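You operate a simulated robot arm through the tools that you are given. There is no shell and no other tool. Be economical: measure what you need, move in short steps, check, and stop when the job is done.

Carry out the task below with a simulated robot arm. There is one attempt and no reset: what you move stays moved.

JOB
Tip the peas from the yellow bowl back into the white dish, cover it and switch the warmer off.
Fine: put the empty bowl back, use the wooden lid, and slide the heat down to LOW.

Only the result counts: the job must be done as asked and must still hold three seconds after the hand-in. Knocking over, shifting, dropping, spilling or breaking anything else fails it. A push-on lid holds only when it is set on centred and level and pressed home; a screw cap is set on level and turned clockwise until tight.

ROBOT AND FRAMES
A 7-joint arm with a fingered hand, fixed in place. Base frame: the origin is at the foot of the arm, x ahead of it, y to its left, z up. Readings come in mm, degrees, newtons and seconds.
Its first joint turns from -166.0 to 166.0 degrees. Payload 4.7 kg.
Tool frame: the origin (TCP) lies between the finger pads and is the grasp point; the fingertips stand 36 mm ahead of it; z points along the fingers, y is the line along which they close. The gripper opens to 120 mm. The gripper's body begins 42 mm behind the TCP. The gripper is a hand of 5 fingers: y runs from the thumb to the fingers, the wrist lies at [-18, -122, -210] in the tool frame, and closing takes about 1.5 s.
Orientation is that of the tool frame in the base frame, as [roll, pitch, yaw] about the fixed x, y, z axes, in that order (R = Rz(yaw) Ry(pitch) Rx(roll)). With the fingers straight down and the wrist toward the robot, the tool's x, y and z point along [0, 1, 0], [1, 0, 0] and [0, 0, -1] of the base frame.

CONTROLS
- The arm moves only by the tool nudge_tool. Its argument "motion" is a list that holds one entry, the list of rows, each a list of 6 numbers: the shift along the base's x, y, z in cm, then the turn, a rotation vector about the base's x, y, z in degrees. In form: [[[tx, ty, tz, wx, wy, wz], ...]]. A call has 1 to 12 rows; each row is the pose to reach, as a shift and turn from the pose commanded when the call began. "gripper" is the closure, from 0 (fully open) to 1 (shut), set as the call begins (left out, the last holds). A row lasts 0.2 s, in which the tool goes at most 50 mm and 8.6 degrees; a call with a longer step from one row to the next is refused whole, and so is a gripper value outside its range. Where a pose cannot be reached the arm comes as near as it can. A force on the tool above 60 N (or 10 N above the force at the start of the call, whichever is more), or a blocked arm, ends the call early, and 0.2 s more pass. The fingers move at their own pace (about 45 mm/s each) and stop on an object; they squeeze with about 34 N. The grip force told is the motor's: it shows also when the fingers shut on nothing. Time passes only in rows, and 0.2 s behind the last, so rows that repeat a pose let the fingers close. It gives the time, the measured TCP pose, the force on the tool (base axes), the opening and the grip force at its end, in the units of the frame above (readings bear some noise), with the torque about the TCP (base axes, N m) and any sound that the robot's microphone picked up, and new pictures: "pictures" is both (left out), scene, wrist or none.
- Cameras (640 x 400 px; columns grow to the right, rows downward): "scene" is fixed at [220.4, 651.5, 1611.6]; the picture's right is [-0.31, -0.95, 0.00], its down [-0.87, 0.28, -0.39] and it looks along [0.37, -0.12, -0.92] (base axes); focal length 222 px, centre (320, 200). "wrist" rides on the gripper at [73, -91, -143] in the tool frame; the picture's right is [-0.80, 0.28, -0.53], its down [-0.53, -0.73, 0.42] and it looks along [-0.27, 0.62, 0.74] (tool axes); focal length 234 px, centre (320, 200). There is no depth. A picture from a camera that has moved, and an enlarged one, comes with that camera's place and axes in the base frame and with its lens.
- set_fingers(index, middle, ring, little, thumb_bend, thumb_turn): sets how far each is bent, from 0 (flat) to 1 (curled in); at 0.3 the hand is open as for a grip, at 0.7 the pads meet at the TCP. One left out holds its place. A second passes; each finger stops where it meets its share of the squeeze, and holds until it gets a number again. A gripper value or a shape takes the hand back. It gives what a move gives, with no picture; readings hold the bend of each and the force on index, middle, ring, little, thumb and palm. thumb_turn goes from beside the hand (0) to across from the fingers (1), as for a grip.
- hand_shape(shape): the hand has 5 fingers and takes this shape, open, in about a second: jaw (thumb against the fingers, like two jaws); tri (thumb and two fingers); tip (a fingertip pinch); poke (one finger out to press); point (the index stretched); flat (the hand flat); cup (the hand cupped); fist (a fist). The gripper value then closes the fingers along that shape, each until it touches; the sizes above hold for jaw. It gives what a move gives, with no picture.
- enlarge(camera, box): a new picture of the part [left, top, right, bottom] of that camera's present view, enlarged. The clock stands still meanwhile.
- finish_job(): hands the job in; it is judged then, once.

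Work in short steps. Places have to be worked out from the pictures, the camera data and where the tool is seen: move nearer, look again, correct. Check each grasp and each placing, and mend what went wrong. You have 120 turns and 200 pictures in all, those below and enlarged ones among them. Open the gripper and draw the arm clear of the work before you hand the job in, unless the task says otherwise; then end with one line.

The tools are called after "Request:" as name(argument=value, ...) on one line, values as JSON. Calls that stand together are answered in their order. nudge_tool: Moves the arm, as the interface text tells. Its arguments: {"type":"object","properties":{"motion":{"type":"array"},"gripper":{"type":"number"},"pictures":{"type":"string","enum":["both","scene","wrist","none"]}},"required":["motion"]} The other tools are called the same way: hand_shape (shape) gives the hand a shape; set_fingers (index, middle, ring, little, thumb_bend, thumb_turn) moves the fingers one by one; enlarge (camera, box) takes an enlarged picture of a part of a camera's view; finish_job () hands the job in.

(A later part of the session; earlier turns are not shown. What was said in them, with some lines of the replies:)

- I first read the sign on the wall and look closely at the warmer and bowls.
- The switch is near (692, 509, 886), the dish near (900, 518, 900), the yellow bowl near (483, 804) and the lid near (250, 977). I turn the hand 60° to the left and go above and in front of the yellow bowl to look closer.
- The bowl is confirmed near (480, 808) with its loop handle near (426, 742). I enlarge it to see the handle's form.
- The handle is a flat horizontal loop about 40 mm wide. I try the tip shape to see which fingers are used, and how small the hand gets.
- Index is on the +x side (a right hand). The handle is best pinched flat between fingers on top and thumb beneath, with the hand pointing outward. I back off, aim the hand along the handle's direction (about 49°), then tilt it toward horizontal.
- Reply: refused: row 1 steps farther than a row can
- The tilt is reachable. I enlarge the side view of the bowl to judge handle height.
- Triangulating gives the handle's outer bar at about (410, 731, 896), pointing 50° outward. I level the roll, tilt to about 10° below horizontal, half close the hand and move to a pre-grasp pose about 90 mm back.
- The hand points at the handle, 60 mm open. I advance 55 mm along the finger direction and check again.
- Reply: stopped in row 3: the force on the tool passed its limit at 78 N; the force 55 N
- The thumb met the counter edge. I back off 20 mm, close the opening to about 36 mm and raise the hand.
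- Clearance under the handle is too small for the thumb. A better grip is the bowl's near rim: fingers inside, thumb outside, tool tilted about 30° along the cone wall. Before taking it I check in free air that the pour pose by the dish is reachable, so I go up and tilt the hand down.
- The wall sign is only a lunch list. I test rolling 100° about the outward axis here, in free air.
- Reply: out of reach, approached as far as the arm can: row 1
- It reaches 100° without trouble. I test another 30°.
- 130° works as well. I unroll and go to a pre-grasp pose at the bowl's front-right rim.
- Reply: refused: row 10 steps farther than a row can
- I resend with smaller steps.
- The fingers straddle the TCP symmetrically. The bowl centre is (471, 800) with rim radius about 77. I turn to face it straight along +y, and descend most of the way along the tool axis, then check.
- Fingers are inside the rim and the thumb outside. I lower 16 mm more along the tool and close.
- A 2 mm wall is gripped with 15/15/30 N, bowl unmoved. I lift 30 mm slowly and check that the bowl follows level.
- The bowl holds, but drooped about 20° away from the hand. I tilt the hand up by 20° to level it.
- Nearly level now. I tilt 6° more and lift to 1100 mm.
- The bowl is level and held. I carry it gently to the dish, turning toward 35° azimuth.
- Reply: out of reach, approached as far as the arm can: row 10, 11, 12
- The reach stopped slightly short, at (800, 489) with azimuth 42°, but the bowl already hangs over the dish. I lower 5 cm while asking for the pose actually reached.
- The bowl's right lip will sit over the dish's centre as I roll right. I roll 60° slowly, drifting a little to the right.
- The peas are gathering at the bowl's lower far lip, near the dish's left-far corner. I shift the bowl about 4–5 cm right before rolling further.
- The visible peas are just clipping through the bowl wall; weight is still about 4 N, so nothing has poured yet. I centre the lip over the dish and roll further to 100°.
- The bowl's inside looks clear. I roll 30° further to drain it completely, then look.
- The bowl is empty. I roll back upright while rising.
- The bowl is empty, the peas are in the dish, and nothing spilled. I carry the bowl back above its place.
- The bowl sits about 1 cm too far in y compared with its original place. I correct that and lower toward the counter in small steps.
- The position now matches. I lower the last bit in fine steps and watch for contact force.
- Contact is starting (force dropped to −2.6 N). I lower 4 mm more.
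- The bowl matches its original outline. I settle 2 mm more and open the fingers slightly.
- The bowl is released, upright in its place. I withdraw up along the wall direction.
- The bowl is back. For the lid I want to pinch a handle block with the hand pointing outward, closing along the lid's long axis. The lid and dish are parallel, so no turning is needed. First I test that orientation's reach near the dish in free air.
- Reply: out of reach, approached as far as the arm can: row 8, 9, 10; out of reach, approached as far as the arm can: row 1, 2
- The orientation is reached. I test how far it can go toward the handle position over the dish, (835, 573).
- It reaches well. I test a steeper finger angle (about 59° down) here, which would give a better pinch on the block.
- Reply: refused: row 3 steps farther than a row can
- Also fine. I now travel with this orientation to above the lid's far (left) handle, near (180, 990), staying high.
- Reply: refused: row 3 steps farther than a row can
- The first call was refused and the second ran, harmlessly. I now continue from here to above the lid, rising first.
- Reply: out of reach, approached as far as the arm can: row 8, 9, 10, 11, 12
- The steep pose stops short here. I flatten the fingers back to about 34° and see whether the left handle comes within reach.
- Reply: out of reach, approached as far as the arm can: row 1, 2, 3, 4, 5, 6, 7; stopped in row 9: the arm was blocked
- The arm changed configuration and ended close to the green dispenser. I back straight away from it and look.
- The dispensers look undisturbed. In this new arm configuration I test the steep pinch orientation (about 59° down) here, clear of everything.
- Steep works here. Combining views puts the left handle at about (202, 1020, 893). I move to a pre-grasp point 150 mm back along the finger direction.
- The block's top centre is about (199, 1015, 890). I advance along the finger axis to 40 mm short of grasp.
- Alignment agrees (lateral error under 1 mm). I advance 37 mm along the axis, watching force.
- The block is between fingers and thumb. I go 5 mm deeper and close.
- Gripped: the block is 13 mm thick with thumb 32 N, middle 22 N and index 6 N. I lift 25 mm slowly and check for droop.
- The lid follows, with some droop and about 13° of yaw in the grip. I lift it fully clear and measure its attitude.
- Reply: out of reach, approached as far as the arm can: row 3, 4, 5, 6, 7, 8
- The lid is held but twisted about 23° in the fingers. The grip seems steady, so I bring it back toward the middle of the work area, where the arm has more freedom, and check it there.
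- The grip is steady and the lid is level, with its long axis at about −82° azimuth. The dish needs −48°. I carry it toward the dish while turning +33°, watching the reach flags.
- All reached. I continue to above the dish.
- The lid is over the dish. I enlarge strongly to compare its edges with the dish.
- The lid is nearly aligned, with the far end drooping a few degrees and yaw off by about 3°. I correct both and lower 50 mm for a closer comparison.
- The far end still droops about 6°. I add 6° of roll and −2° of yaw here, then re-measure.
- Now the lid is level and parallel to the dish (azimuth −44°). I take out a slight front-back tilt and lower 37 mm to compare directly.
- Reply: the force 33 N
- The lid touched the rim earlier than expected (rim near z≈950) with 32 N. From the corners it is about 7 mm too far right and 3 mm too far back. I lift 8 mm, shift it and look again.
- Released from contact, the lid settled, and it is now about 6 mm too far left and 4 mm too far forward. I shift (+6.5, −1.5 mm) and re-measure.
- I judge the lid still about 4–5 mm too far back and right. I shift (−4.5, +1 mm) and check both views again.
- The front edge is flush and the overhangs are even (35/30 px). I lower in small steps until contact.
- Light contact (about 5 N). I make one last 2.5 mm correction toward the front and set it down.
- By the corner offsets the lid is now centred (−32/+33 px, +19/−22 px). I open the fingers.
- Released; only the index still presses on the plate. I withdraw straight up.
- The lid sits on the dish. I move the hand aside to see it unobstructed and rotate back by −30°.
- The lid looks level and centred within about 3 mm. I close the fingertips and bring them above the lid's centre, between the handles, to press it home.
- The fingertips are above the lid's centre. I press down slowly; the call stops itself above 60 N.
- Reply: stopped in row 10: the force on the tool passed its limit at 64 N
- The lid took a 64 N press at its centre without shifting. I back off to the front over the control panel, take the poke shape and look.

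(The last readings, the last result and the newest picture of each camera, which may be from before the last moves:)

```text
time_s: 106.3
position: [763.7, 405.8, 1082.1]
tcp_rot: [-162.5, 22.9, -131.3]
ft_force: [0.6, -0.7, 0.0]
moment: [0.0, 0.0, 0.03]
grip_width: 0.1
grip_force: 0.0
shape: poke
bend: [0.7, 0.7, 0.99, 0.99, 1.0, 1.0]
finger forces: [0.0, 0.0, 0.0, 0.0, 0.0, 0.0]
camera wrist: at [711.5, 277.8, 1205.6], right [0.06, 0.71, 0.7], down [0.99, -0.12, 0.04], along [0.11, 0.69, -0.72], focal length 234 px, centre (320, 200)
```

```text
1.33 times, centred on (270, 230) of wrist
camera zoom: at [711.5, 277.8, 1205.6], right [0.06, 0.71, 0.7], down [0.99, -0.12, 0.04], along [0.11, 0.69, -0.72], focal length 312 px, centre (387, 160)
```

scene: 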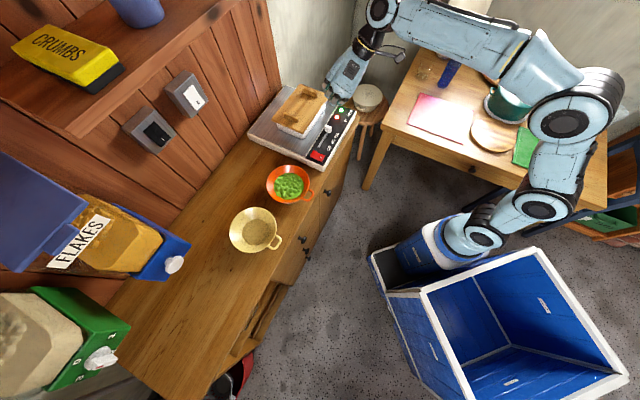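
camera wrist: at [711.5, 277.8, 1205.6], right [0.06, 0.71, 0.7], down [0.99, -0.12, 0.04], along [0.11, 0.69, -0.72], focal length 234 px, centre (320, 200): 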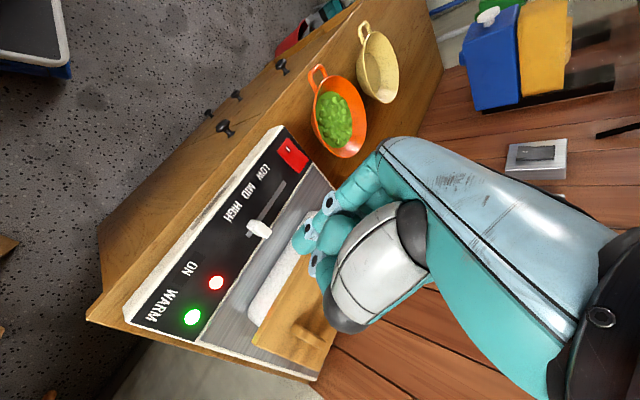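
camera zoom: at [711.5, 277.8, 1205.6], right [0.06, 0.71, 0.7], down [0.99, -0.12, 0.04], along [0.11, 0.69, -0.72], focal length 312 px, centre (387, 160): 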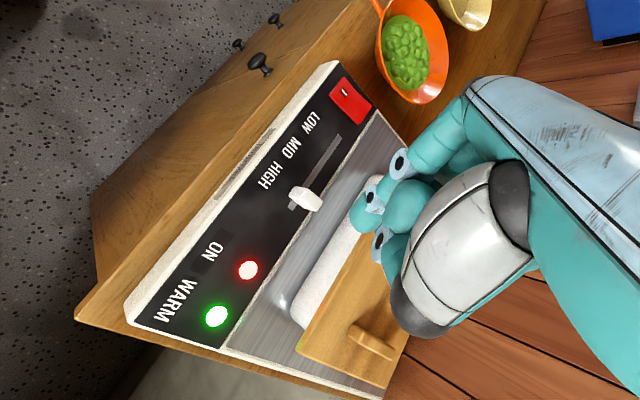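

Triangulating the panel: the knob is near (782, 437, 914), the switch near (679, 512, 902), and LOW lies about 70 mm along the slot. I lower the fingertip to the HIGH side of the knob.

Request:
nudge_tool(motion=[[[0.7, 0.3, -3, 0, 0, 0], [1.4, 0.6, -6, 0, 0, 0], [2.3, 0.8, -9, 0, 0, 0], [2.5, 0.7, -11, 0, 0, 0], [2.5, 0.7, -11, 0, 0, 0]]])

Request:
enlarge(camera="scene", box=[290, 70, 370, 170])

Request:
enlarge(camera="wrist", box=[140, 120, 380, 340])

```text
time_s: 107.5
position: [790.1, 412.6, 972.0]
tcp_rot: [-162.5, 22.9, -131.3]
ft_force: [0.1, -0.4, -0.7]
moment: [0.0, -0.01, 0.0]
grip_width: 0.0
grip_force: 0.1
shape: poke
bend: [0.7, 0.7, 0.99, 0.99, 1.0, 1.0]
finger forces: [0.0, 0.0, 0.1, 0.1, 0.1, 0.0]
camera wrist: at [737.3, 284.6, 1095.2], right [0.06, 0.71, 0.7], down [0.99, -0.12, 0.04], along [0.11, 0.69, -0.72], focal length 234 px, centre (320, 200)
```

scene: 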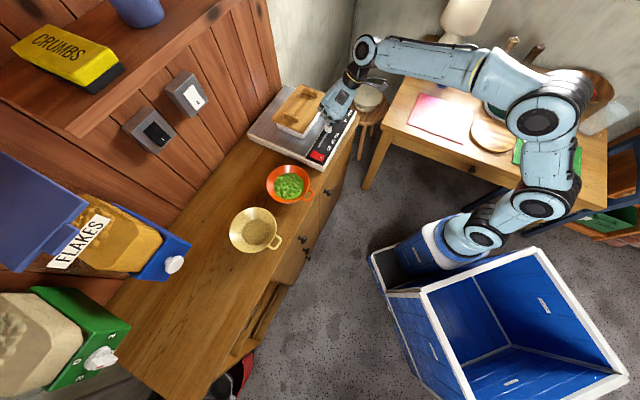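
wrist: 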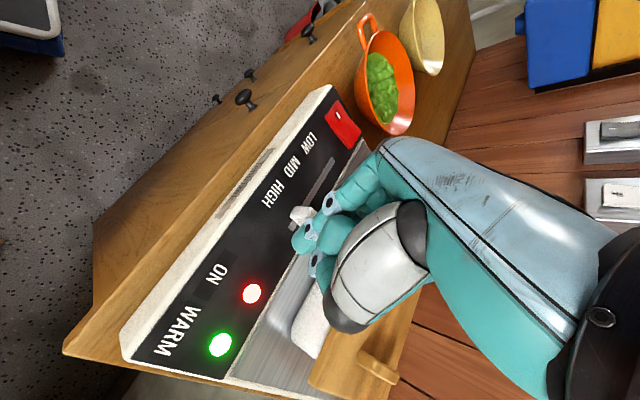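

```text
4.00 times, centred on (330, 120) of scene
camera zoom: at [220.4, 651.5, 1611.6], right [-0.31, -0.95, 0.0], down [-0.87, 0.28, -0.39], along [0.37, -0.12, -0.92], focal length 888 px, centre (280, 520)
```

zoom: 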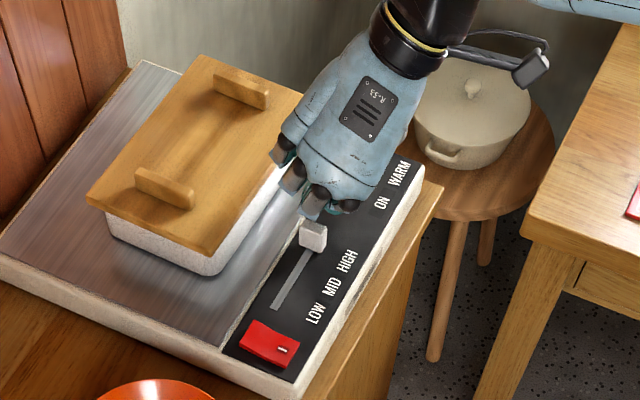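

```text
1.82 times, centred on (260, 230) of wrist
camera zoom: at [737.3, 284.6, 1095.2], right [0.06, 0.71, 0.7], down [0.99, -0.12, 0.04], along [0.11, 0.69, -0.72], focal length 426 px, centre (429, 146)
```

zoom: 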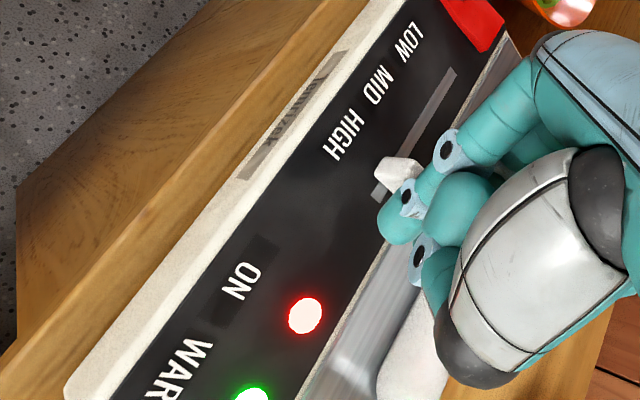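

The index is on the HIGH side of the knob, about 9 mm in front of the slot line. I shift 5 mm back and lower 25 mm beside the knob.

Request:
nudge_tool(motion=[[[0.35, 0.35, -0.8, 0, 0, 0], [0.35, 0.35, -1.6, 0, 0, 0], [0.35, 0.35, -2.1, 0, 0, 0], [0.35, 0.35, -2.5, 0, 0, 0], [0.35, 0.35, -2.5, 0, 0, 0]]], pictures="none")

Request:
enlarge(camera="scene", box=[290, 80, 360, 160])

Request:
enlarge(camera="wrist", box=[180, 120, 380, 320])

```text
time_s: 108.7
position: [793.4, 414.5, 947.0]
tcp_rot: [-162.5, 23.0, -131.3]
ft_force: [1.9, -1.7, 9.7]
moment: [0.21, -0.06, -0.04]
grip_width: 0.1
grip_force: 0.2
shape: poke
bend: [0.7, 0.7, 0.99, 0.99, 1.0, 1.0]
finger forces: [0.1, 10.4, 0.0, 0.0, 0.0, 0.0]
```

```text
5.00 times, centred on (325, 120) of scene
camera zoom: at [220.4, 651.5, 1611.6], right [-0.31, -0.95, 0.0], down [-0.87, 0.28, -0.39], along [0.37, -0.12, -0.92], focal length 1110 px, centre (295, 600)
```

zoom: 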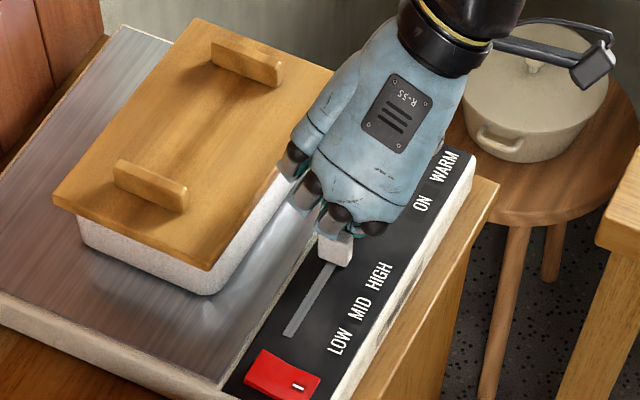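

```text
2.00 times, centred on (280, 220) of wrist
camera zoom: at [740.7, 287.3, 1071.0], right [0.06, 0.71, 0.7], down [0.99, -0.12, 0.04], along [0.11, 0.69, -0.72], focal length 468 px, centre (400, 160)
```

zoom: 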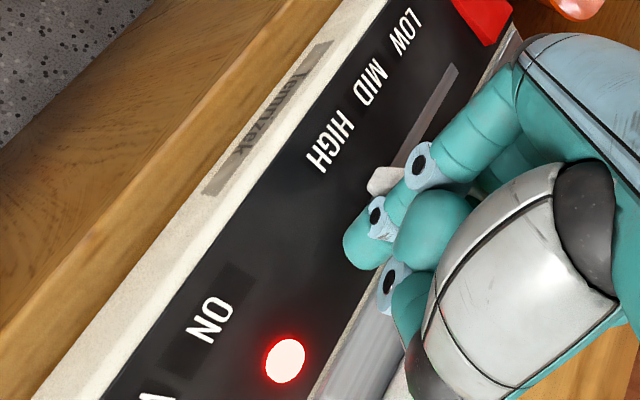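

The middle fingertip touches the surface (10 N). I raise 4 mm and push the knob toward LOW in small steps.

Request:
nudge_tool(motion=[[[0, 0, 0.5, 0, 0, 0], [-0.7, 0.68, 0.5, 0, 0, 0], [-1.4, 1.36, 0.5, 0, 0, 0], [-2.1, 2.04, 0.5, 0, 0, 0], [-2.8, 2.7, 0.5, 0, 0, 0], [-2.8, 2.7, 0.5, 0, 0, 0]]], pictures="none")

Request:
enlarge(camera="scene", box=[290, 80, 360, 160])

Request:
enlarge(camera="wrist", box=[180, 120, 380, 320])

```text
time_s: 110.1
position: [765.8, 441.4, 951.0]
tcp_rot: [-162.5, 22.8, -131.4]
ft_force: [0.1, -0.4, 2.4]
moment: [0.01, 0.04, -0.03]
grip_width: 0.1
grip_force: 0.1
shape: poke
bend: [0.7, 0.7, 0.99, 0.99, 1.0, 1.0]
finger forces: [0.1, 2.2, 0.1, 0.0, 0.0, 0.0]
```

```text
5.00 times, centred on (325, 120) of scene
camera zoom: at [220.4, 651.5, 1611.6], right [-0.31, -0.95, 0.0], down [-0.87, 0.28, -0.39], along [0.37, -0.12, -0.92], focal length 1110 px, centre (295, 600)
```

zoom: 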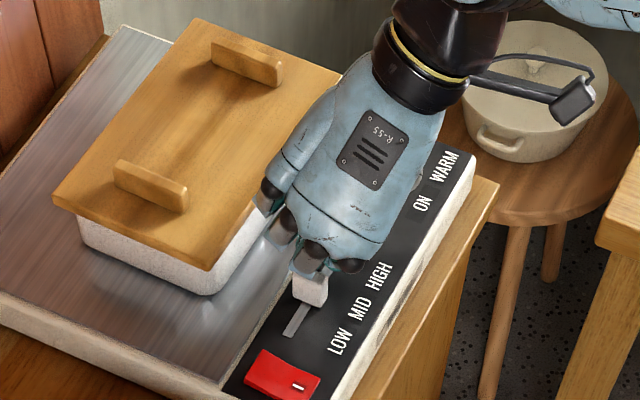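

```text
2.00 times, centred on (280, 220) of wrist
camera zoom: at [712.6, 314.6, 1074.3], right [0.06, 0.71, 0.7], down [0.99, -0.12, 0.04], along [0.11, 0.69, -0.72], focal length 468 px, centre (400, 160)
```

zoom: 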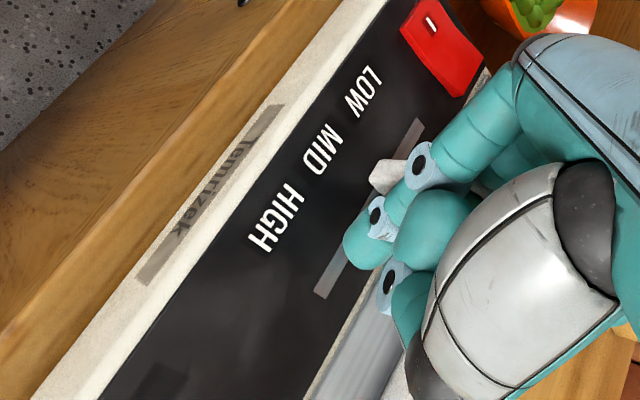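

The knob follows and is now near MID. I push another 24 mm.

Request:
nudge_tool(motion=[[[-0.6, 0.58, 0, 0, 0, 0], [-1.2, 1.16, 0, 0, 0, 0], [-1.72, 1.65, 0, 0, 0, 0], [-1.72, 1.65, 0, 0, 0, 0]]], pictures="none")

Request:
enlarge(camera="scene", box=[290, 80, 360, 160])

Request:
enlarge(camera="wrist", box=[180, 120, 380, 320])

```text
time_s: 111.1
position: [747.8, 458.6, 951.0]
tcp_rot: [-162.4, 22.9, -131.2]
ft_force: [-0.3, -1.1, 0.7]
moment: [-0.02, -0.03, 0.01]
grip_width: 0.1
grip_force: 0.0
shape: poke
bend: [0.7, 0.7, 0.99, 0.99, 1.0, 1.0]
finger forces: [0.1, 0.5, 0.0, 0.0, 0.0, 0.0]
```

```text
5.00 times, centred on (325, 120) of scene
camera zoom: at [220.4, 651.5, 1611.6], right [-0.31, -0.95, 0.0], down [-0.87, 0.28, -0.39], along [0.37, -0.12, -0.92], focal length 1110 px, centre (295, 600)
```

zoom: 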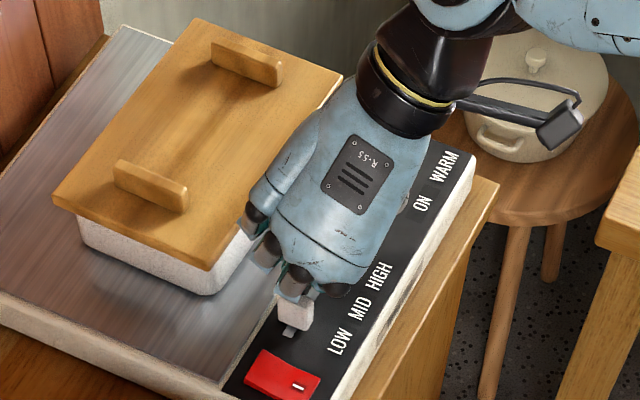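

```text
2.00 times, centred on (280, 220) of wrist
camera zoom: at [695.8, 331.0, 1074.9], right [0.06, 0.71, 0.7], down [0.99, -0.12, 0.04], along [0.11, 0.69, -0.72], focal length 468 px, centre (400, 160)
```

zoom: 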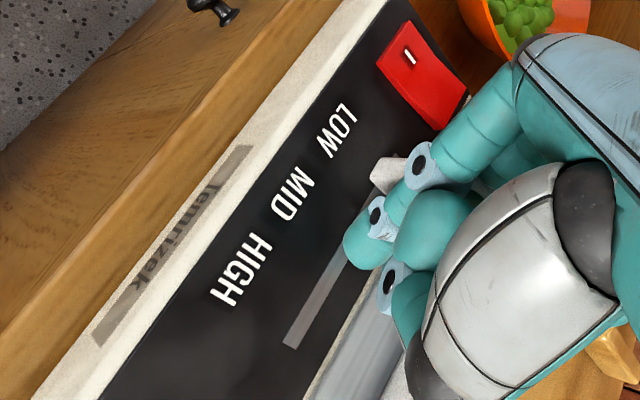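

Almost at the end of the slot. I push another 8 mm, until it stops.

Request:
nudge_tool(motion=[[[-0.3, 0.28, 0, 0, 0, 0], [-0.55, 0.53, 0, 0, 0, 0], [-0.7, 0.67, 0, 0, 0, 0]]], pictures="none")

Request:
enlarge(camera="scene", box=[290, 90, 350, 160])

Request:
enlarge(camera="wrist", box=[180, 120, 380, 320])

```text
time_s: 111.9
position: [742.6, 464.5, 951.3]
tcp_rot: [-162.4, 22.9, -131.3]
ft_force: [4.2, -2.4, 4.1]
moment: [0.04, -0.11, -0.1]
grip_width: 0.0
grip_force: 0.2
shape: poke
bend: [0.7, 0.7, 0.99, 0.99, 1.0, 1.0]
finger forces: [0.0, 5.9, 0.1, 0.0, 0.1, 0.1]
```

```text
5.71 times, centred on (320, 125) of scene
camera zoom: at [220.4, 651.5, 1611.6], right [-0.31, -0.95, 0.0], down [-0.87, 0.28, -0.39], along [0.37, -0.12, -0.92], focal length 1268 px, centre (320, 629)
```

zoom: 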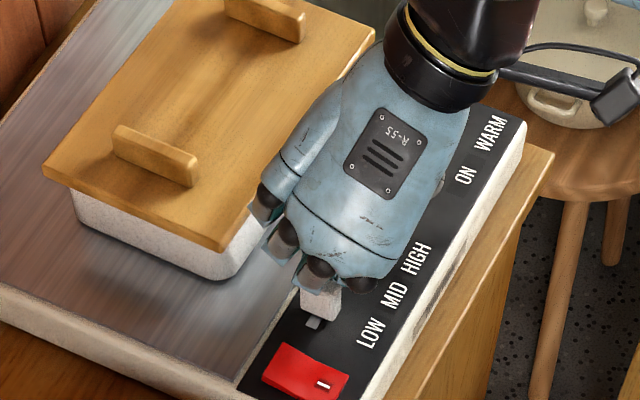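

```text
2.00 times, centred on (280, 220) of wrist
camera zoom: at [689.0, 336.8, 1074.9], right [0.06, 0.71, 0.7], down [0.99, -0.12, 0.04], along [0.11, 0.69, -0.72], focal length 468 px, centre (400, 160)
```

zoom: 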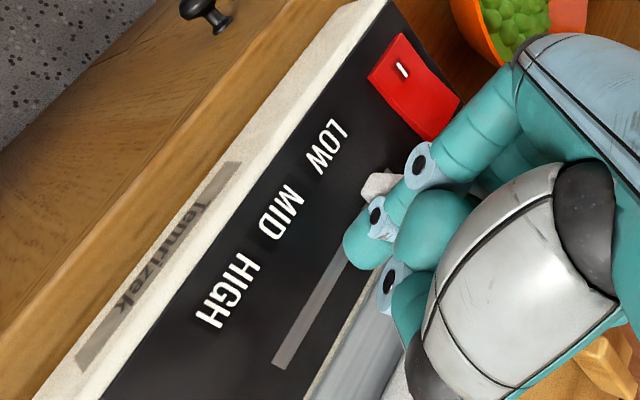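

A 5 N reaction on the pushing finger shows the knob is at its stop. I back off and raise to inspect.

Request:
nudge_tool(motion=[[[0.7, -0.68, 0.2, 0, 0, 0], [0.7, -1, 2.5, 0, 0, 0], [0, -2, 6, 0, 0, 0], [-1, -4, 10, 0, 0, 0], [-2, -7, 12, 0, 0, 0], [-2, -10, 12, 0, 0, 0]]], pictures="none")

Request:
enlarge(camera="scene", box=[290, 90, 360, 165])

Request:
enlarge(camera="wrist", box=[140, 80, 380, 300])

```text
time_s: 113.3
position: [722.8, 364.9, 1072.5]
tcp_rot: [-162.5, 22.8, -131.4]
ft_force: [0.3, 0.6, -0.3]
moment: [-0.03, 0.02, 0.03]
grip_width: 0.0
grip_force: 0.0
shape: poke
bend: [0.7, 0.7, 0.99, 0.99, 1.0, 1.0]
finger forces: [0.0, 0.1, 0.0, 0.0, 0.1, 0.0]
```

```text
5.33 times, centred on (325, 128) of scene
camera zoom: at [220.4, 651.5, 1611.6], right [-0.31, -0.95, 0.0], down [-0.87, 0.28, -0.39], along [0.37, -0.12, -0.92], focal length 1184 px, centre (293, 587)
```

zoom: 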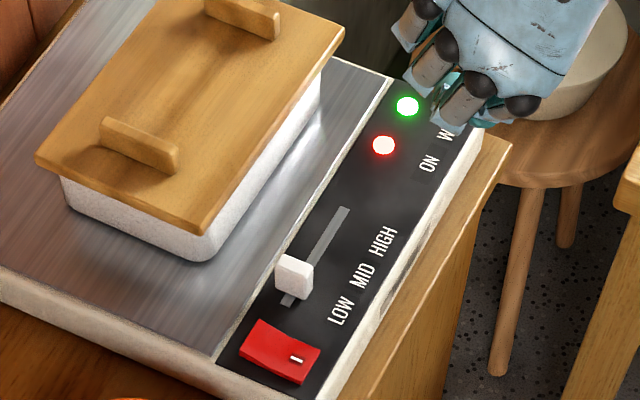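

```text
1.82 times, centred on (260, 190) of wrist
camera zoom: at [669.4, 237.3, 1196.1], right [0.06, 0.71, 0.7], down [0.99, -0.12, 0.04], along [0.11, 0.69, -0.72], focal length 426 px, centre (429, 218)
```

zoom: 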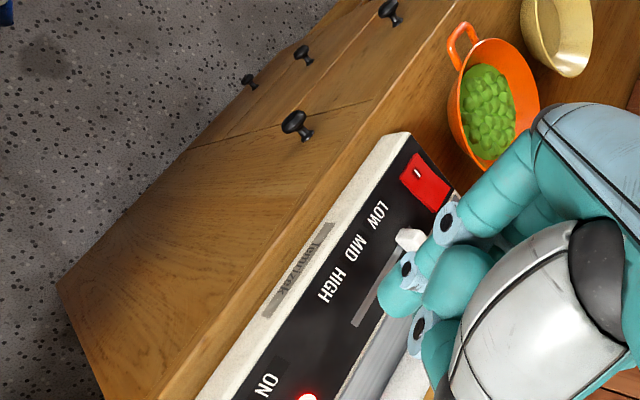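

The knob is at LOW and the lid looks well seated. I look closely at the red rocker switch to see which side is up.

Request:
enlarge(camera="scene", box=[310, 142, 338, 164])

Request:
enlarge(camera="wrist", box=[225, 155, 285, 205])

Request:
enlarge(camera="scene", box=[250, 75, 340, 145])

```text
16.00 times, centred on (324, 153) of scene
camera zoom: at [220.4, 651.5, 1611.6], right [-0.31, -0.95, 0.0], down [-0.87, 0.28, -0.39], along [0.37, -0.12, -0.92], focal length 3551 px, centre (256, 952)
```

zoom: 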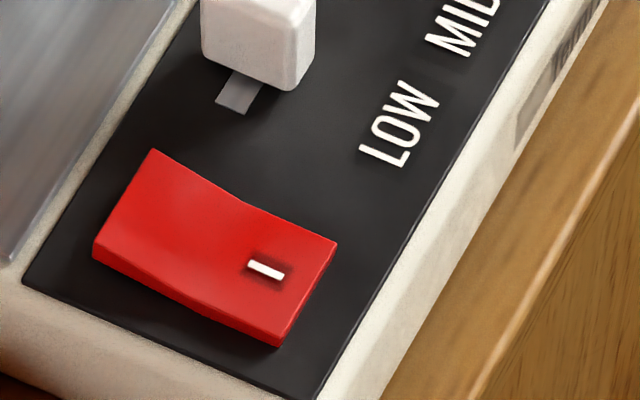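

```text
8.00 times, centred on (255, 180) of wrist
camera zoom: at [669.4, 237.3, 1196.1], right [0.06, 0.71, 0.7], down [0.99, -0.12, 0.04], along [0.11, 0.69, -0.72], focal length 1873 px, centre (840, 360)
```

zoom: 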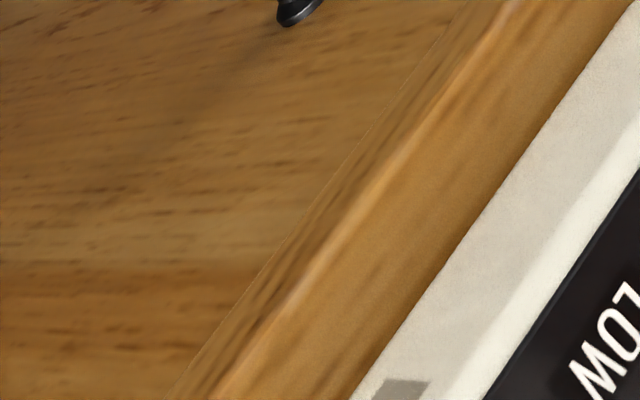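

```text
5.71 times, centred on (295, 110) of scene
camera zoom: at [220.4, 651.5, 1611.6], right [-0.31, -0.95, 0.0], down [-0.87, 0.28, -0.39], along [0.37, -0.12, -0.92], focal length 1268 px, centre (463, 714)
```

zoom: 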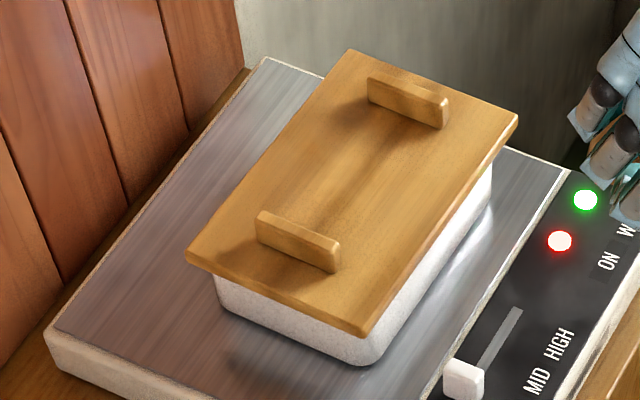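

The back half of the rocker is raised and the front "I" half is pressed, so I must press the back end, near (690, 527, 908). I curl the middle finger so only the index pokes, then move above it.

Request:
set_fingers(middle=1.0)

Request:
nudge_tool(motion=[[[-0.7, 3.5, 0, 0, 0, 0], [-1.4, 7, 0, 0, 0, 0], [-2.1, 10.5, -1, 0, 0, 0], [-2.8, 14, -3, 0, 0, 0], [-4.2, 16.8, -6, 0, 0, 0], [-4.2, 16.8, -8, 0, 0, 0], [-4.2, 16.8, -8, 0, 0, 0]]])

Request:
enlarge(camera="scene", box=[280, 100, 360, 170])

Request:
enlarge(camera="wrist", box=[200, 120, 400, 320])

```text
time_s: 114.3
position: [723.1, 364.6, 1072.6]
tcp_rot: [-162.4, 23.0, -131.3]
ft_force: [-1.2, 0.4, 0.1]
moment: [0.0, -0.01, 0.02]
grip_width: 38.2
grip_force: 0.1
shape: fingers
bend: [0.7, 1.0, 0.99, 0.99, 1.0, 1.0]
finger forces: [0.0, 0.0, 0.0, 0.0, 0.0, 0.1]
```

```text
time_s: 115.9
position: [678.6, 531.5, 989.9]
tcp_rot: [-162.4, 22.9, -131.3]
ft_force: [0.4, 0.6, -0.4]
moment: [-0.01, 0.02, 0.03]
grip_width: 38.1
grip_force: 0.1
shape: fingers
bend: [0.7, 1.0, 0.99, 0.99, 1.0, 1.0]
finger forces: [0.0, 0.1, 0.1, 0.1, 0.1, 0.1]
camera wrist: at [627.3, 405.2, 1113.7], right [0.06, 0.71, 0.7], down [0.99, -0.12, 0.04], along [0.11, 0.69, -0.72], focal length 234 px, centre (320, 200)
```

scene: 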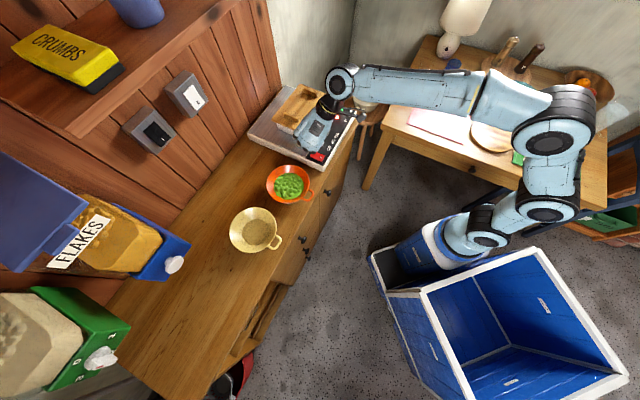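
wrist: 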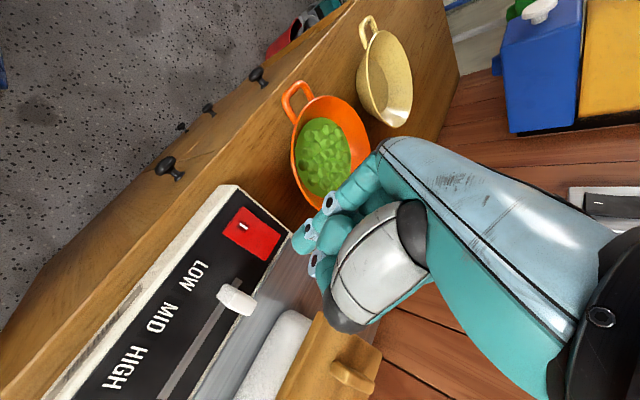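

```text
5.71 times, centred on (320, 135) of scene
camera zoom: at [220.4, 651.5, 1611.6], right [-0.31, -0.95, 0.0], down [-0.87, 0.28, -0.39], along [0.37, -0.12, -0.92], focal length 1268 px, centre (320, 571)
```

zoom: 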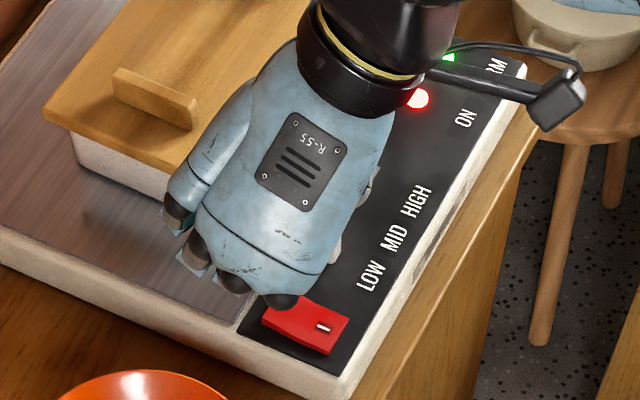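

```text
2.00 times, centred on (300, 220) of wrist
camera zoom: at [627.3, 405.2, 1113.7], right [0.06, 0.71, 0.7], down [0.99, -0.12, 0.04], along [0.11, 0.69, -0.72], focal length 468 px, centre (360, 160)
```

zoom: 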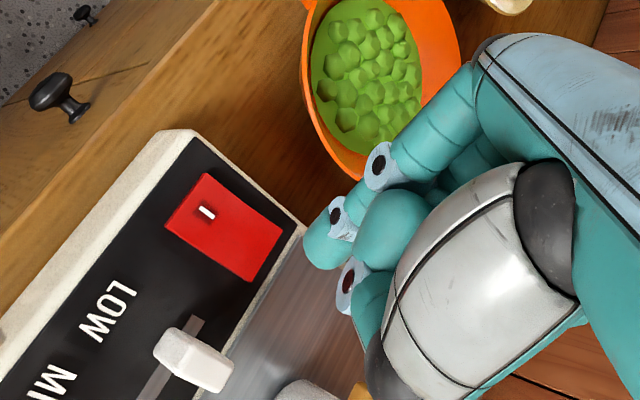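

The index tip is above the rocker's raised back half. I shift 5 mm and press down slowly.

Request:
nudge_tool(motion=[[[0, -0.5, -1, 0, 0, 0], [0, -0.5, -2, 0, 0, 0], [0, -0.5, -2.6, 0, 0, 0], [0, -0.5, -3, 0, 0, 0], [0, -0.5, -3.4, 0, 0, 0], [0, -0.5, -3.7, 0, 0, 0], [0, -0.5, -4, 0, 0, 0]]], pictures="none")

Request:
enlarge(camera="wrist", box=[200, 120, 400, 320])

Request:
enlarge(camera="scene", box=[280, 80, 370, 170])

```text
time_s: 117.5
position: [679.3, 527.9, 950.8]
tcp_rot: [-162.5, 23.0, -131.3]
ft_force: [-0.9, -0.4, 1.5]
moment: [-0.05, 0.01, -0.01]
grip_width: 38.2
grip_force: 0.6
shape: fingers
bend: [0.7, 1.0, 0.99, 0.99, 1.0, 1.0]
finger forces: [1.1, 0.1, 0.0, 0.1, 0.1, 0.1]
```

```text
2.00 times, centred on (300, 220) of wrist
camera zoom: at [627.3, 400.6, 1075.0], right [0.06, 0.71, 0.7], down [0.99, -0.12, 0.04], along [0.11, 0.69, -0.72], focal length 468 px, centre (360, 160)
```

zoom: 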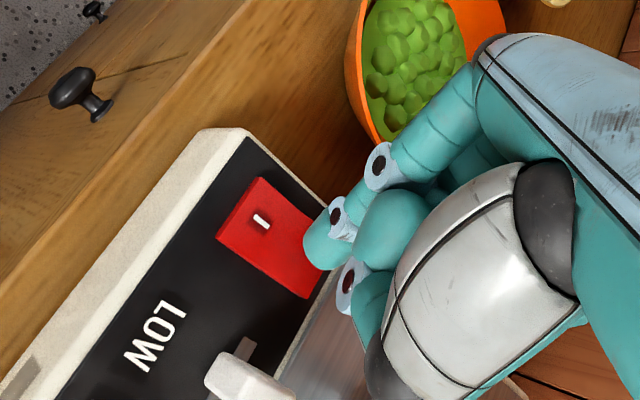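

```text
4.44 times, centred on (325, 125) of scene
camera zoom: at [220.4, 651.5, 1611.6], right [-0.31, -0.95, 0.0], down [-0.87, 0.28, -0.39], along [0.37, -0.12, -0.92], focal length 986 px, centre (298, 533)
```

zoom: 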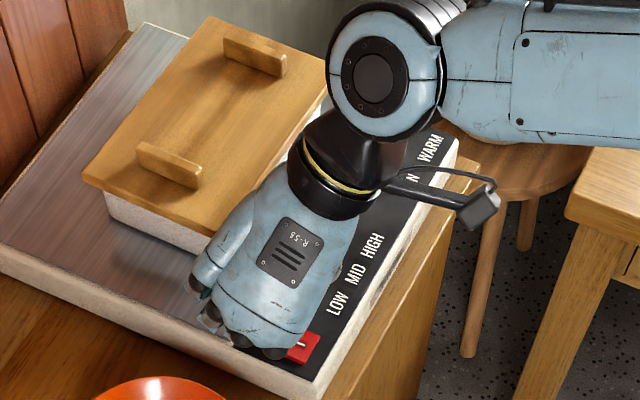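

The index has just touched the rocker's back end. I press further down.

Request:
nudge_tool(motion=[[[0, -0.1, -0.3, 0, 0, 0], [0, -0.1, -0.6, 0, 0, 0], [0, -0.1, -0.9, 0, 0, 0], [0, -0.1, -1.2, 0, 0, 0]]], pictures="none")

Request:
enlarge(camera="wrist", box=[200, 120, 400, 320])

```text
time_s: 118.5
position: [679.1, 528.3, 940.9]
tcp_rot: [-162.4, 23.1, -131.3]
ft_force: [-1.4, 6.0, 16.9]
moment: [-0.05, -0.15, 0.01]
grip_width: 34.5
grip_force: 8.1
shape: fingers
bend: [0.7, 1.0, 0.99, 0.99, 1.0, 1.0]
finger forces: [16.6, 0.0, 0.0, 0.0, 0.1, 0.0]
```

```text
2.00 times, centred on (300, 220) of wrist
camera zoom: at [626.1, 399.8, 1064.5], right [0.06, 0.71, 0.7], down [0.99, -0.12, 0.04], along [0.11, 0.69, -0.71], focal length 468 px, centre (360, 160)
```

zoom: 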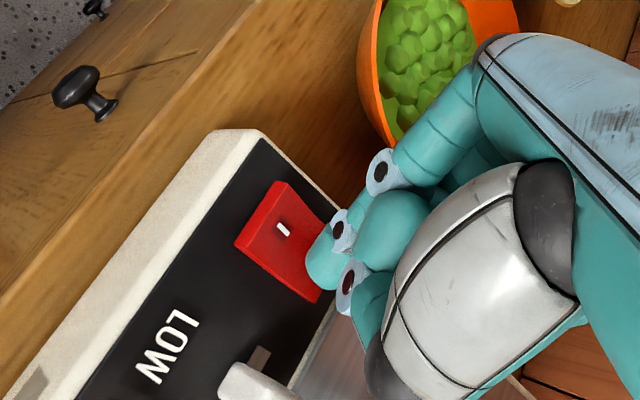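

The rocker has flipped: the "I" half is raised now. I lift away and check the lamps.

Request:
nudge_tool(motion=[[[0, 0, 1.5, 0, 0, 0], [0, 0, 5, 0, 0, 0], [-1, -4, 9, 0, 0, 0], [-4, -8, 12, 0, 0, 0], [-8, -11, 14, 0, 0, 0], [-12, -14, 15, 0, 0, 0]]])

Request:
enlarge(camera="scene", box=[270, 75, 360, 170])

Request:
enlarge(camera="scene", box=[220, 140, 330, 260])

```text
refused: row 3 steps farther than a row can; nothing moved
```

```text
4.21 times, centred on (315, 122) of scene
camera zoom: at [220.4, 651.5, 1611.6], right [-0.31, -0.95, 0.0], down [-0.87, 0.28, -0.39], along [0.37, -0.12, -0.92], focal length 934 px, centre (341, 526)
```

zoom: 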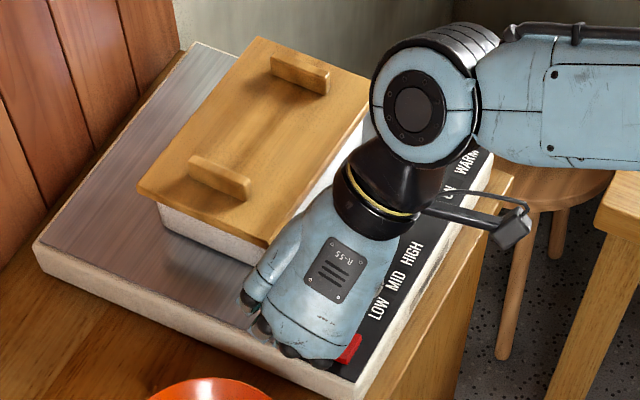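

```text
3.33 times, centred on (275, 200) of scene
camera zoom: at [220.4, 651.5, 1611.6], right [-0.31, -0.95, 0.0], down [-0.87, 0.28, -0.39], along [0.37, -0.12, -0.92], focal length 740 px, centre (470, 200)
```

zoom: 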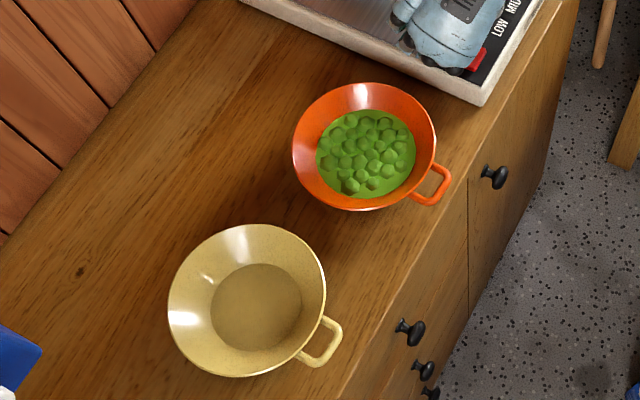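

The step was too long; I lift away with smaller steps.

Request:
nudge_tool(motion=[[[0, 0, 1.5, 0, 0, 0], [0, 0, 4.5, 0, 0, 0], [-1, -2.5, 8, 0, 0, 0], [-3, -5, 11, 0, 0, 0], [-6, -7.5, 13, 0, 0, 0], [-9, -10, 15, 0, 0, 0], [-12, -13, 16, 0, 0, 0]]])

Request:
enlarge(camera="scene", box=[260, 75, 360, 170])

```text
time_s: 120.1
position: [558.6, 397.0, 1098.5]
tcp_rot: [-162.5, 22.8, -131.4]
ft_force: [0.5, 1.2, -1.5]
moment: [0.0, -0.01, 0.02]
grip_width: 38.3
grip_force: 0.1
shape: fingers
bend: [0.7, 1.0, 0.99, 0.99, 1.0, 1.0]
finger forces: [0.0, 0.0, 0.0, 0.0, 0.0, 0.0]
camera wrist: at [506.1, 270.8, 1223.0], right [0.06, 0.72, 0.7], down [0.99, -0.12, 0.04], along [0.11, 0.69, -0.72], focal length 234 px, centre (320, 200)
```

scene: 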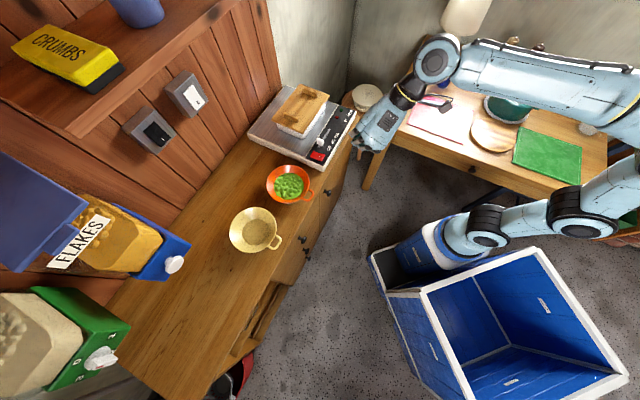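
wrist: 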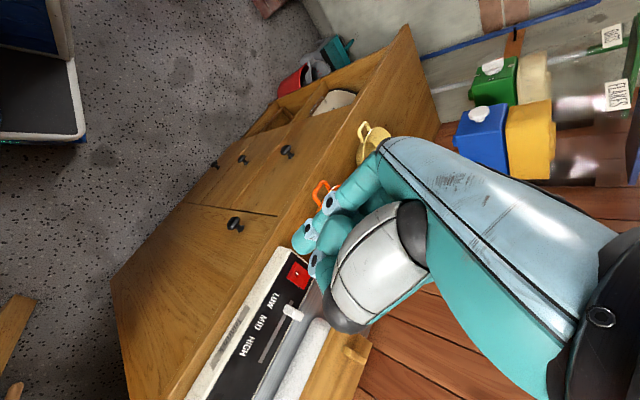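

```text
4.21 times, centred on (310, 122) of scene
camera zoom: at [220.4, 651.5, 1611.6], right [-0.31, -0.95, 0.0], down [-0.87, 0.28, -0.39], along [0.37, -0.12, -0.92], focal length 934 px, centre (362, 526)
```

zoom: 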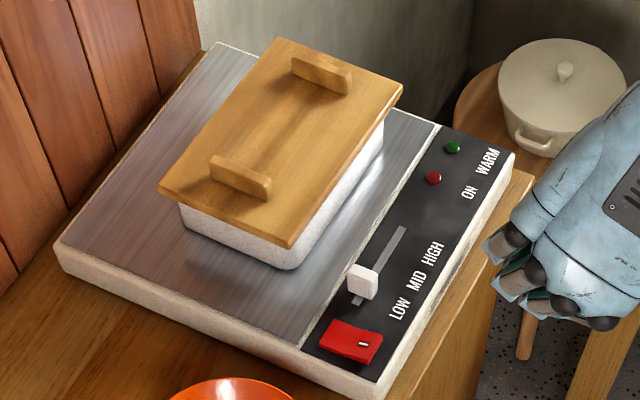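

The lamps are out: the warmer is off, with the slider at LOW. I look closely at the lid to confirm it is seated level and centred.

Request:
enlarge(camera="scene", box=[260, 70, 340, 130])

Request:
enlarge(camera="scene", box=[268, 106, 308, 136])

Request:
enlarge(camera="scene", box=[300, 85, 330, 125])

```text
6.67 times, centred on (300, 100) of scene
camera zoom: at [220.4, 651.5, 1611.6], right [-0.31, -0.95, 0.0], down [-0.87, 0.28, -0.39], along [0.37, -0.12, -0.92], focal length 1480 px, centre (453, 867)
```

zoom: 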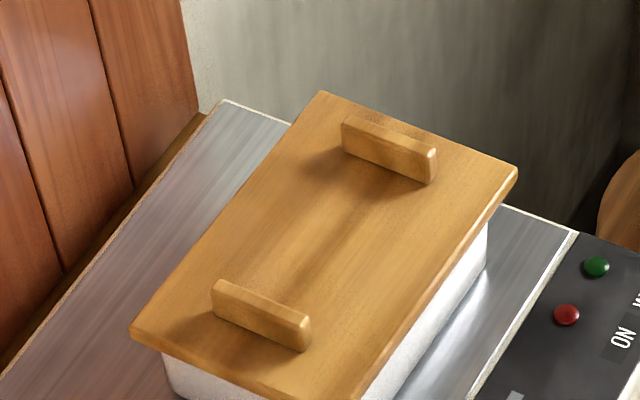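

```text
13.33 times, centred on (288, 121) of scene
camera zoom: at [220.4, 651.5, 1611.6], right [-0.31, -0.95, 0.0], down [-0.87, 0.28, -0.39], along [0.37, -0.12, -0.92], focal length 2959 px, centre (747, 1253)
```

zoom: 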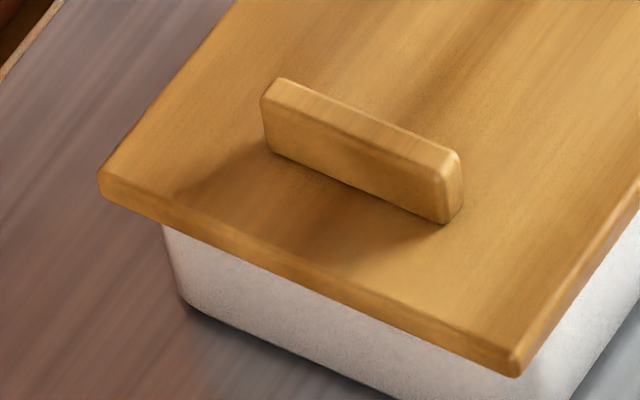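

```text
10.00 times, centred on (315, 105) of scene
camera zoom: at [220.4, 651.5, 1611.6], right [-0.31, -0.95, 0.0], down [-0.87, 0.28, -0.39], along [0.37, -0.12, -0.92], focal length 2219 px, centre (370, 1150)
```

zoom: 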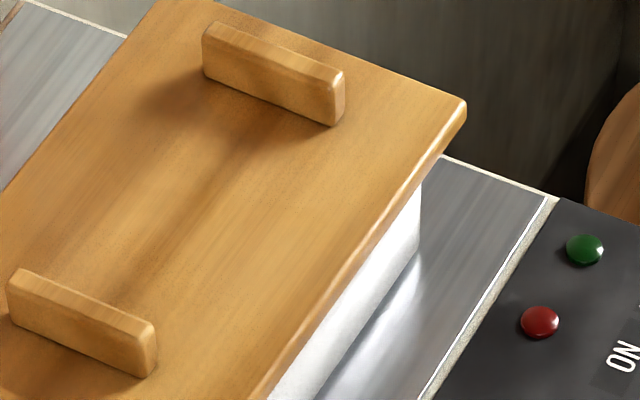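

The lid's corners did not change with the press, so I want a low side view to check for any gap. I tilt the hand up 30° so that the wrist camera looks across at the dish.

Request:
nudge_tool(motion=[[[2, 0, 0, 7.4, -1.2, 0], [4, 0, 0, 14.8, -2.4, 0], [7, 0, -1, 22.3, -3.6, 0], [10, 0, -3, 29.7, -4.8, 0], [10, 0, -3, 29.7, -4.8, 0]]], pictures="none")

Request:
nudge_tool(motion=[[[2, 0, -1, 0, 0, -7], [4, 0, -3, 0, 0, -14], [6, 0.5, -5, 0, 0, -21], [8, 1, -7, 0, 0, -28], [10, 1.5, -8.5, 0, 0, -35], [10, 1.5, -8.5, 0, 0, -35]]])

```text
time_s: 121.3
position: [659.2, 394.6, 1070.4]
tcp_rot: [174.6, 46.8, -144.9]
ft_force: [0.6, 0.6, 0.1]
moment: [-0.04, 0.01, 0.01]
grip_width: 38.4
grip_force: 0.1
shape: fingers
bend: [0.7, 1.0, 0.99, 0.99, 1.0, 1.0]
finger forces: [0.0, 0.1, 0.1, 0.0, 0.1, 0.0]
no pictures are left
```

```text
time_s: 122.7
position: [758.8, 410.9, 983.5]
tcp_rot: [174.5, 46.6, -179.8]
ft_force: [0.6, 0.3, 0.6]
moment: [-0.02, 0.01, -0.01]
grip_width: 38.3
grip_force: 0.0
shape: fingers
bend: [0.7, 1.0, 0.99, 0.99, 1.0, 1.0]
finger forces: [0.1, 0.0, 0.0, 0.0, 0.0, 0.1]
no pictures are left
```

No pictures are left, but everything checks out: lamps off, knob at LOW, lid level and pressed at 64 N, bowl back in place. I draw the arm up and back toward the robot, clear of the work.

Request:
nudge_tool(motion=[[[0, 0, 3, 0, 0, 0], [0, 0, 7, 0, 0, 0], [-2, 0, 11, 0, 0, 0], [-6, 0, 13, 0, 0, 0], [-10, 0, 15, 0, 0, 0], [-14, 0, 16, 0, 0, 0], [-18, 0, 17, 0, 0, 0], [-22, 0, 18, 0, 0, 0]]], pictures="none")

```text
time_s: 124.5
position: [540.3, 412.5, 1166.4]
tcp_rot: [174.8, 46.6, -179.7]
ft_force: [-0.2, 0.6, 0.1]
moment: [0.0, -0.01, 0.0]
grip_width: 38.5
grip_force: 0.0
shape: fingers
bend: [0.7, 1.0, 0.99, 0.99, 1.0, 1.0]
finger forces: [0.0, 0.0, 0.0, 0.0, 0.0, 0.0]
no pictures are left
```

The arm is clear of the work. I open the hand.

Request:
hand_shape(shape="jaw")

Request:
nudge_tool(motion=[[[0, 0, 1, 0, 0, 0], [-2, 0, 2, 0, 0, 0], [-2, 0, 2, 0, 0, 0], [-2, 0, 2, 0, 0, 0], [-2, 0, 2, 0, 0, 0], [-2, 0, 2, 0, 0, 0]]], gripper=0, pictures="none")

```text
time_s: 125.4
position: [540.9, 411.4, 1165.2]
tcp_rot: [174.7, 46.7, -179.8]
ft_force: [-0.9, -0.1, 0.6]
moment: [0.01, -0.03, -0.01]
grip_width: 119.9
grip_force: 0.0
shape: jaw
bend: [0.3, 0.3, 0.3, 0.3, 0.3, 0.98]
finger forces: [0.0, 0.1, 0.1, 0.0, 0.1, 0.0]
```

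```text
time_s: 126.8
position: [521.5, 411.7, 1185.1]
tcp_rot: [174.6, 46.6, -179.7]
ft_force: [-0.4, 0.7, -0.6]
moment: [0.03, 0.02, -0.01]
grip_width: 119.7
grip_force: 0.1
shape: jaw
bend: [0.3, 0.3, 0.3, 0.3, 0.3, 0.98]
finger forces: [0.0, 0.1, 0.0, 0.0, 0.1, 0.0]
no pictures are left
```

The hand is open and clear, so I hand the job in.

Request:
finish_job()

```text
The job is handed in.
```

I handed the job in: the peas are back in the white dish, the bowl is back in place, the wooden lid is on and pressed at about 64 N, the heat is at LOW and the warmer is off. I ran out of pictures before a last side view, so I could not confirm the lid is pressed fully home.
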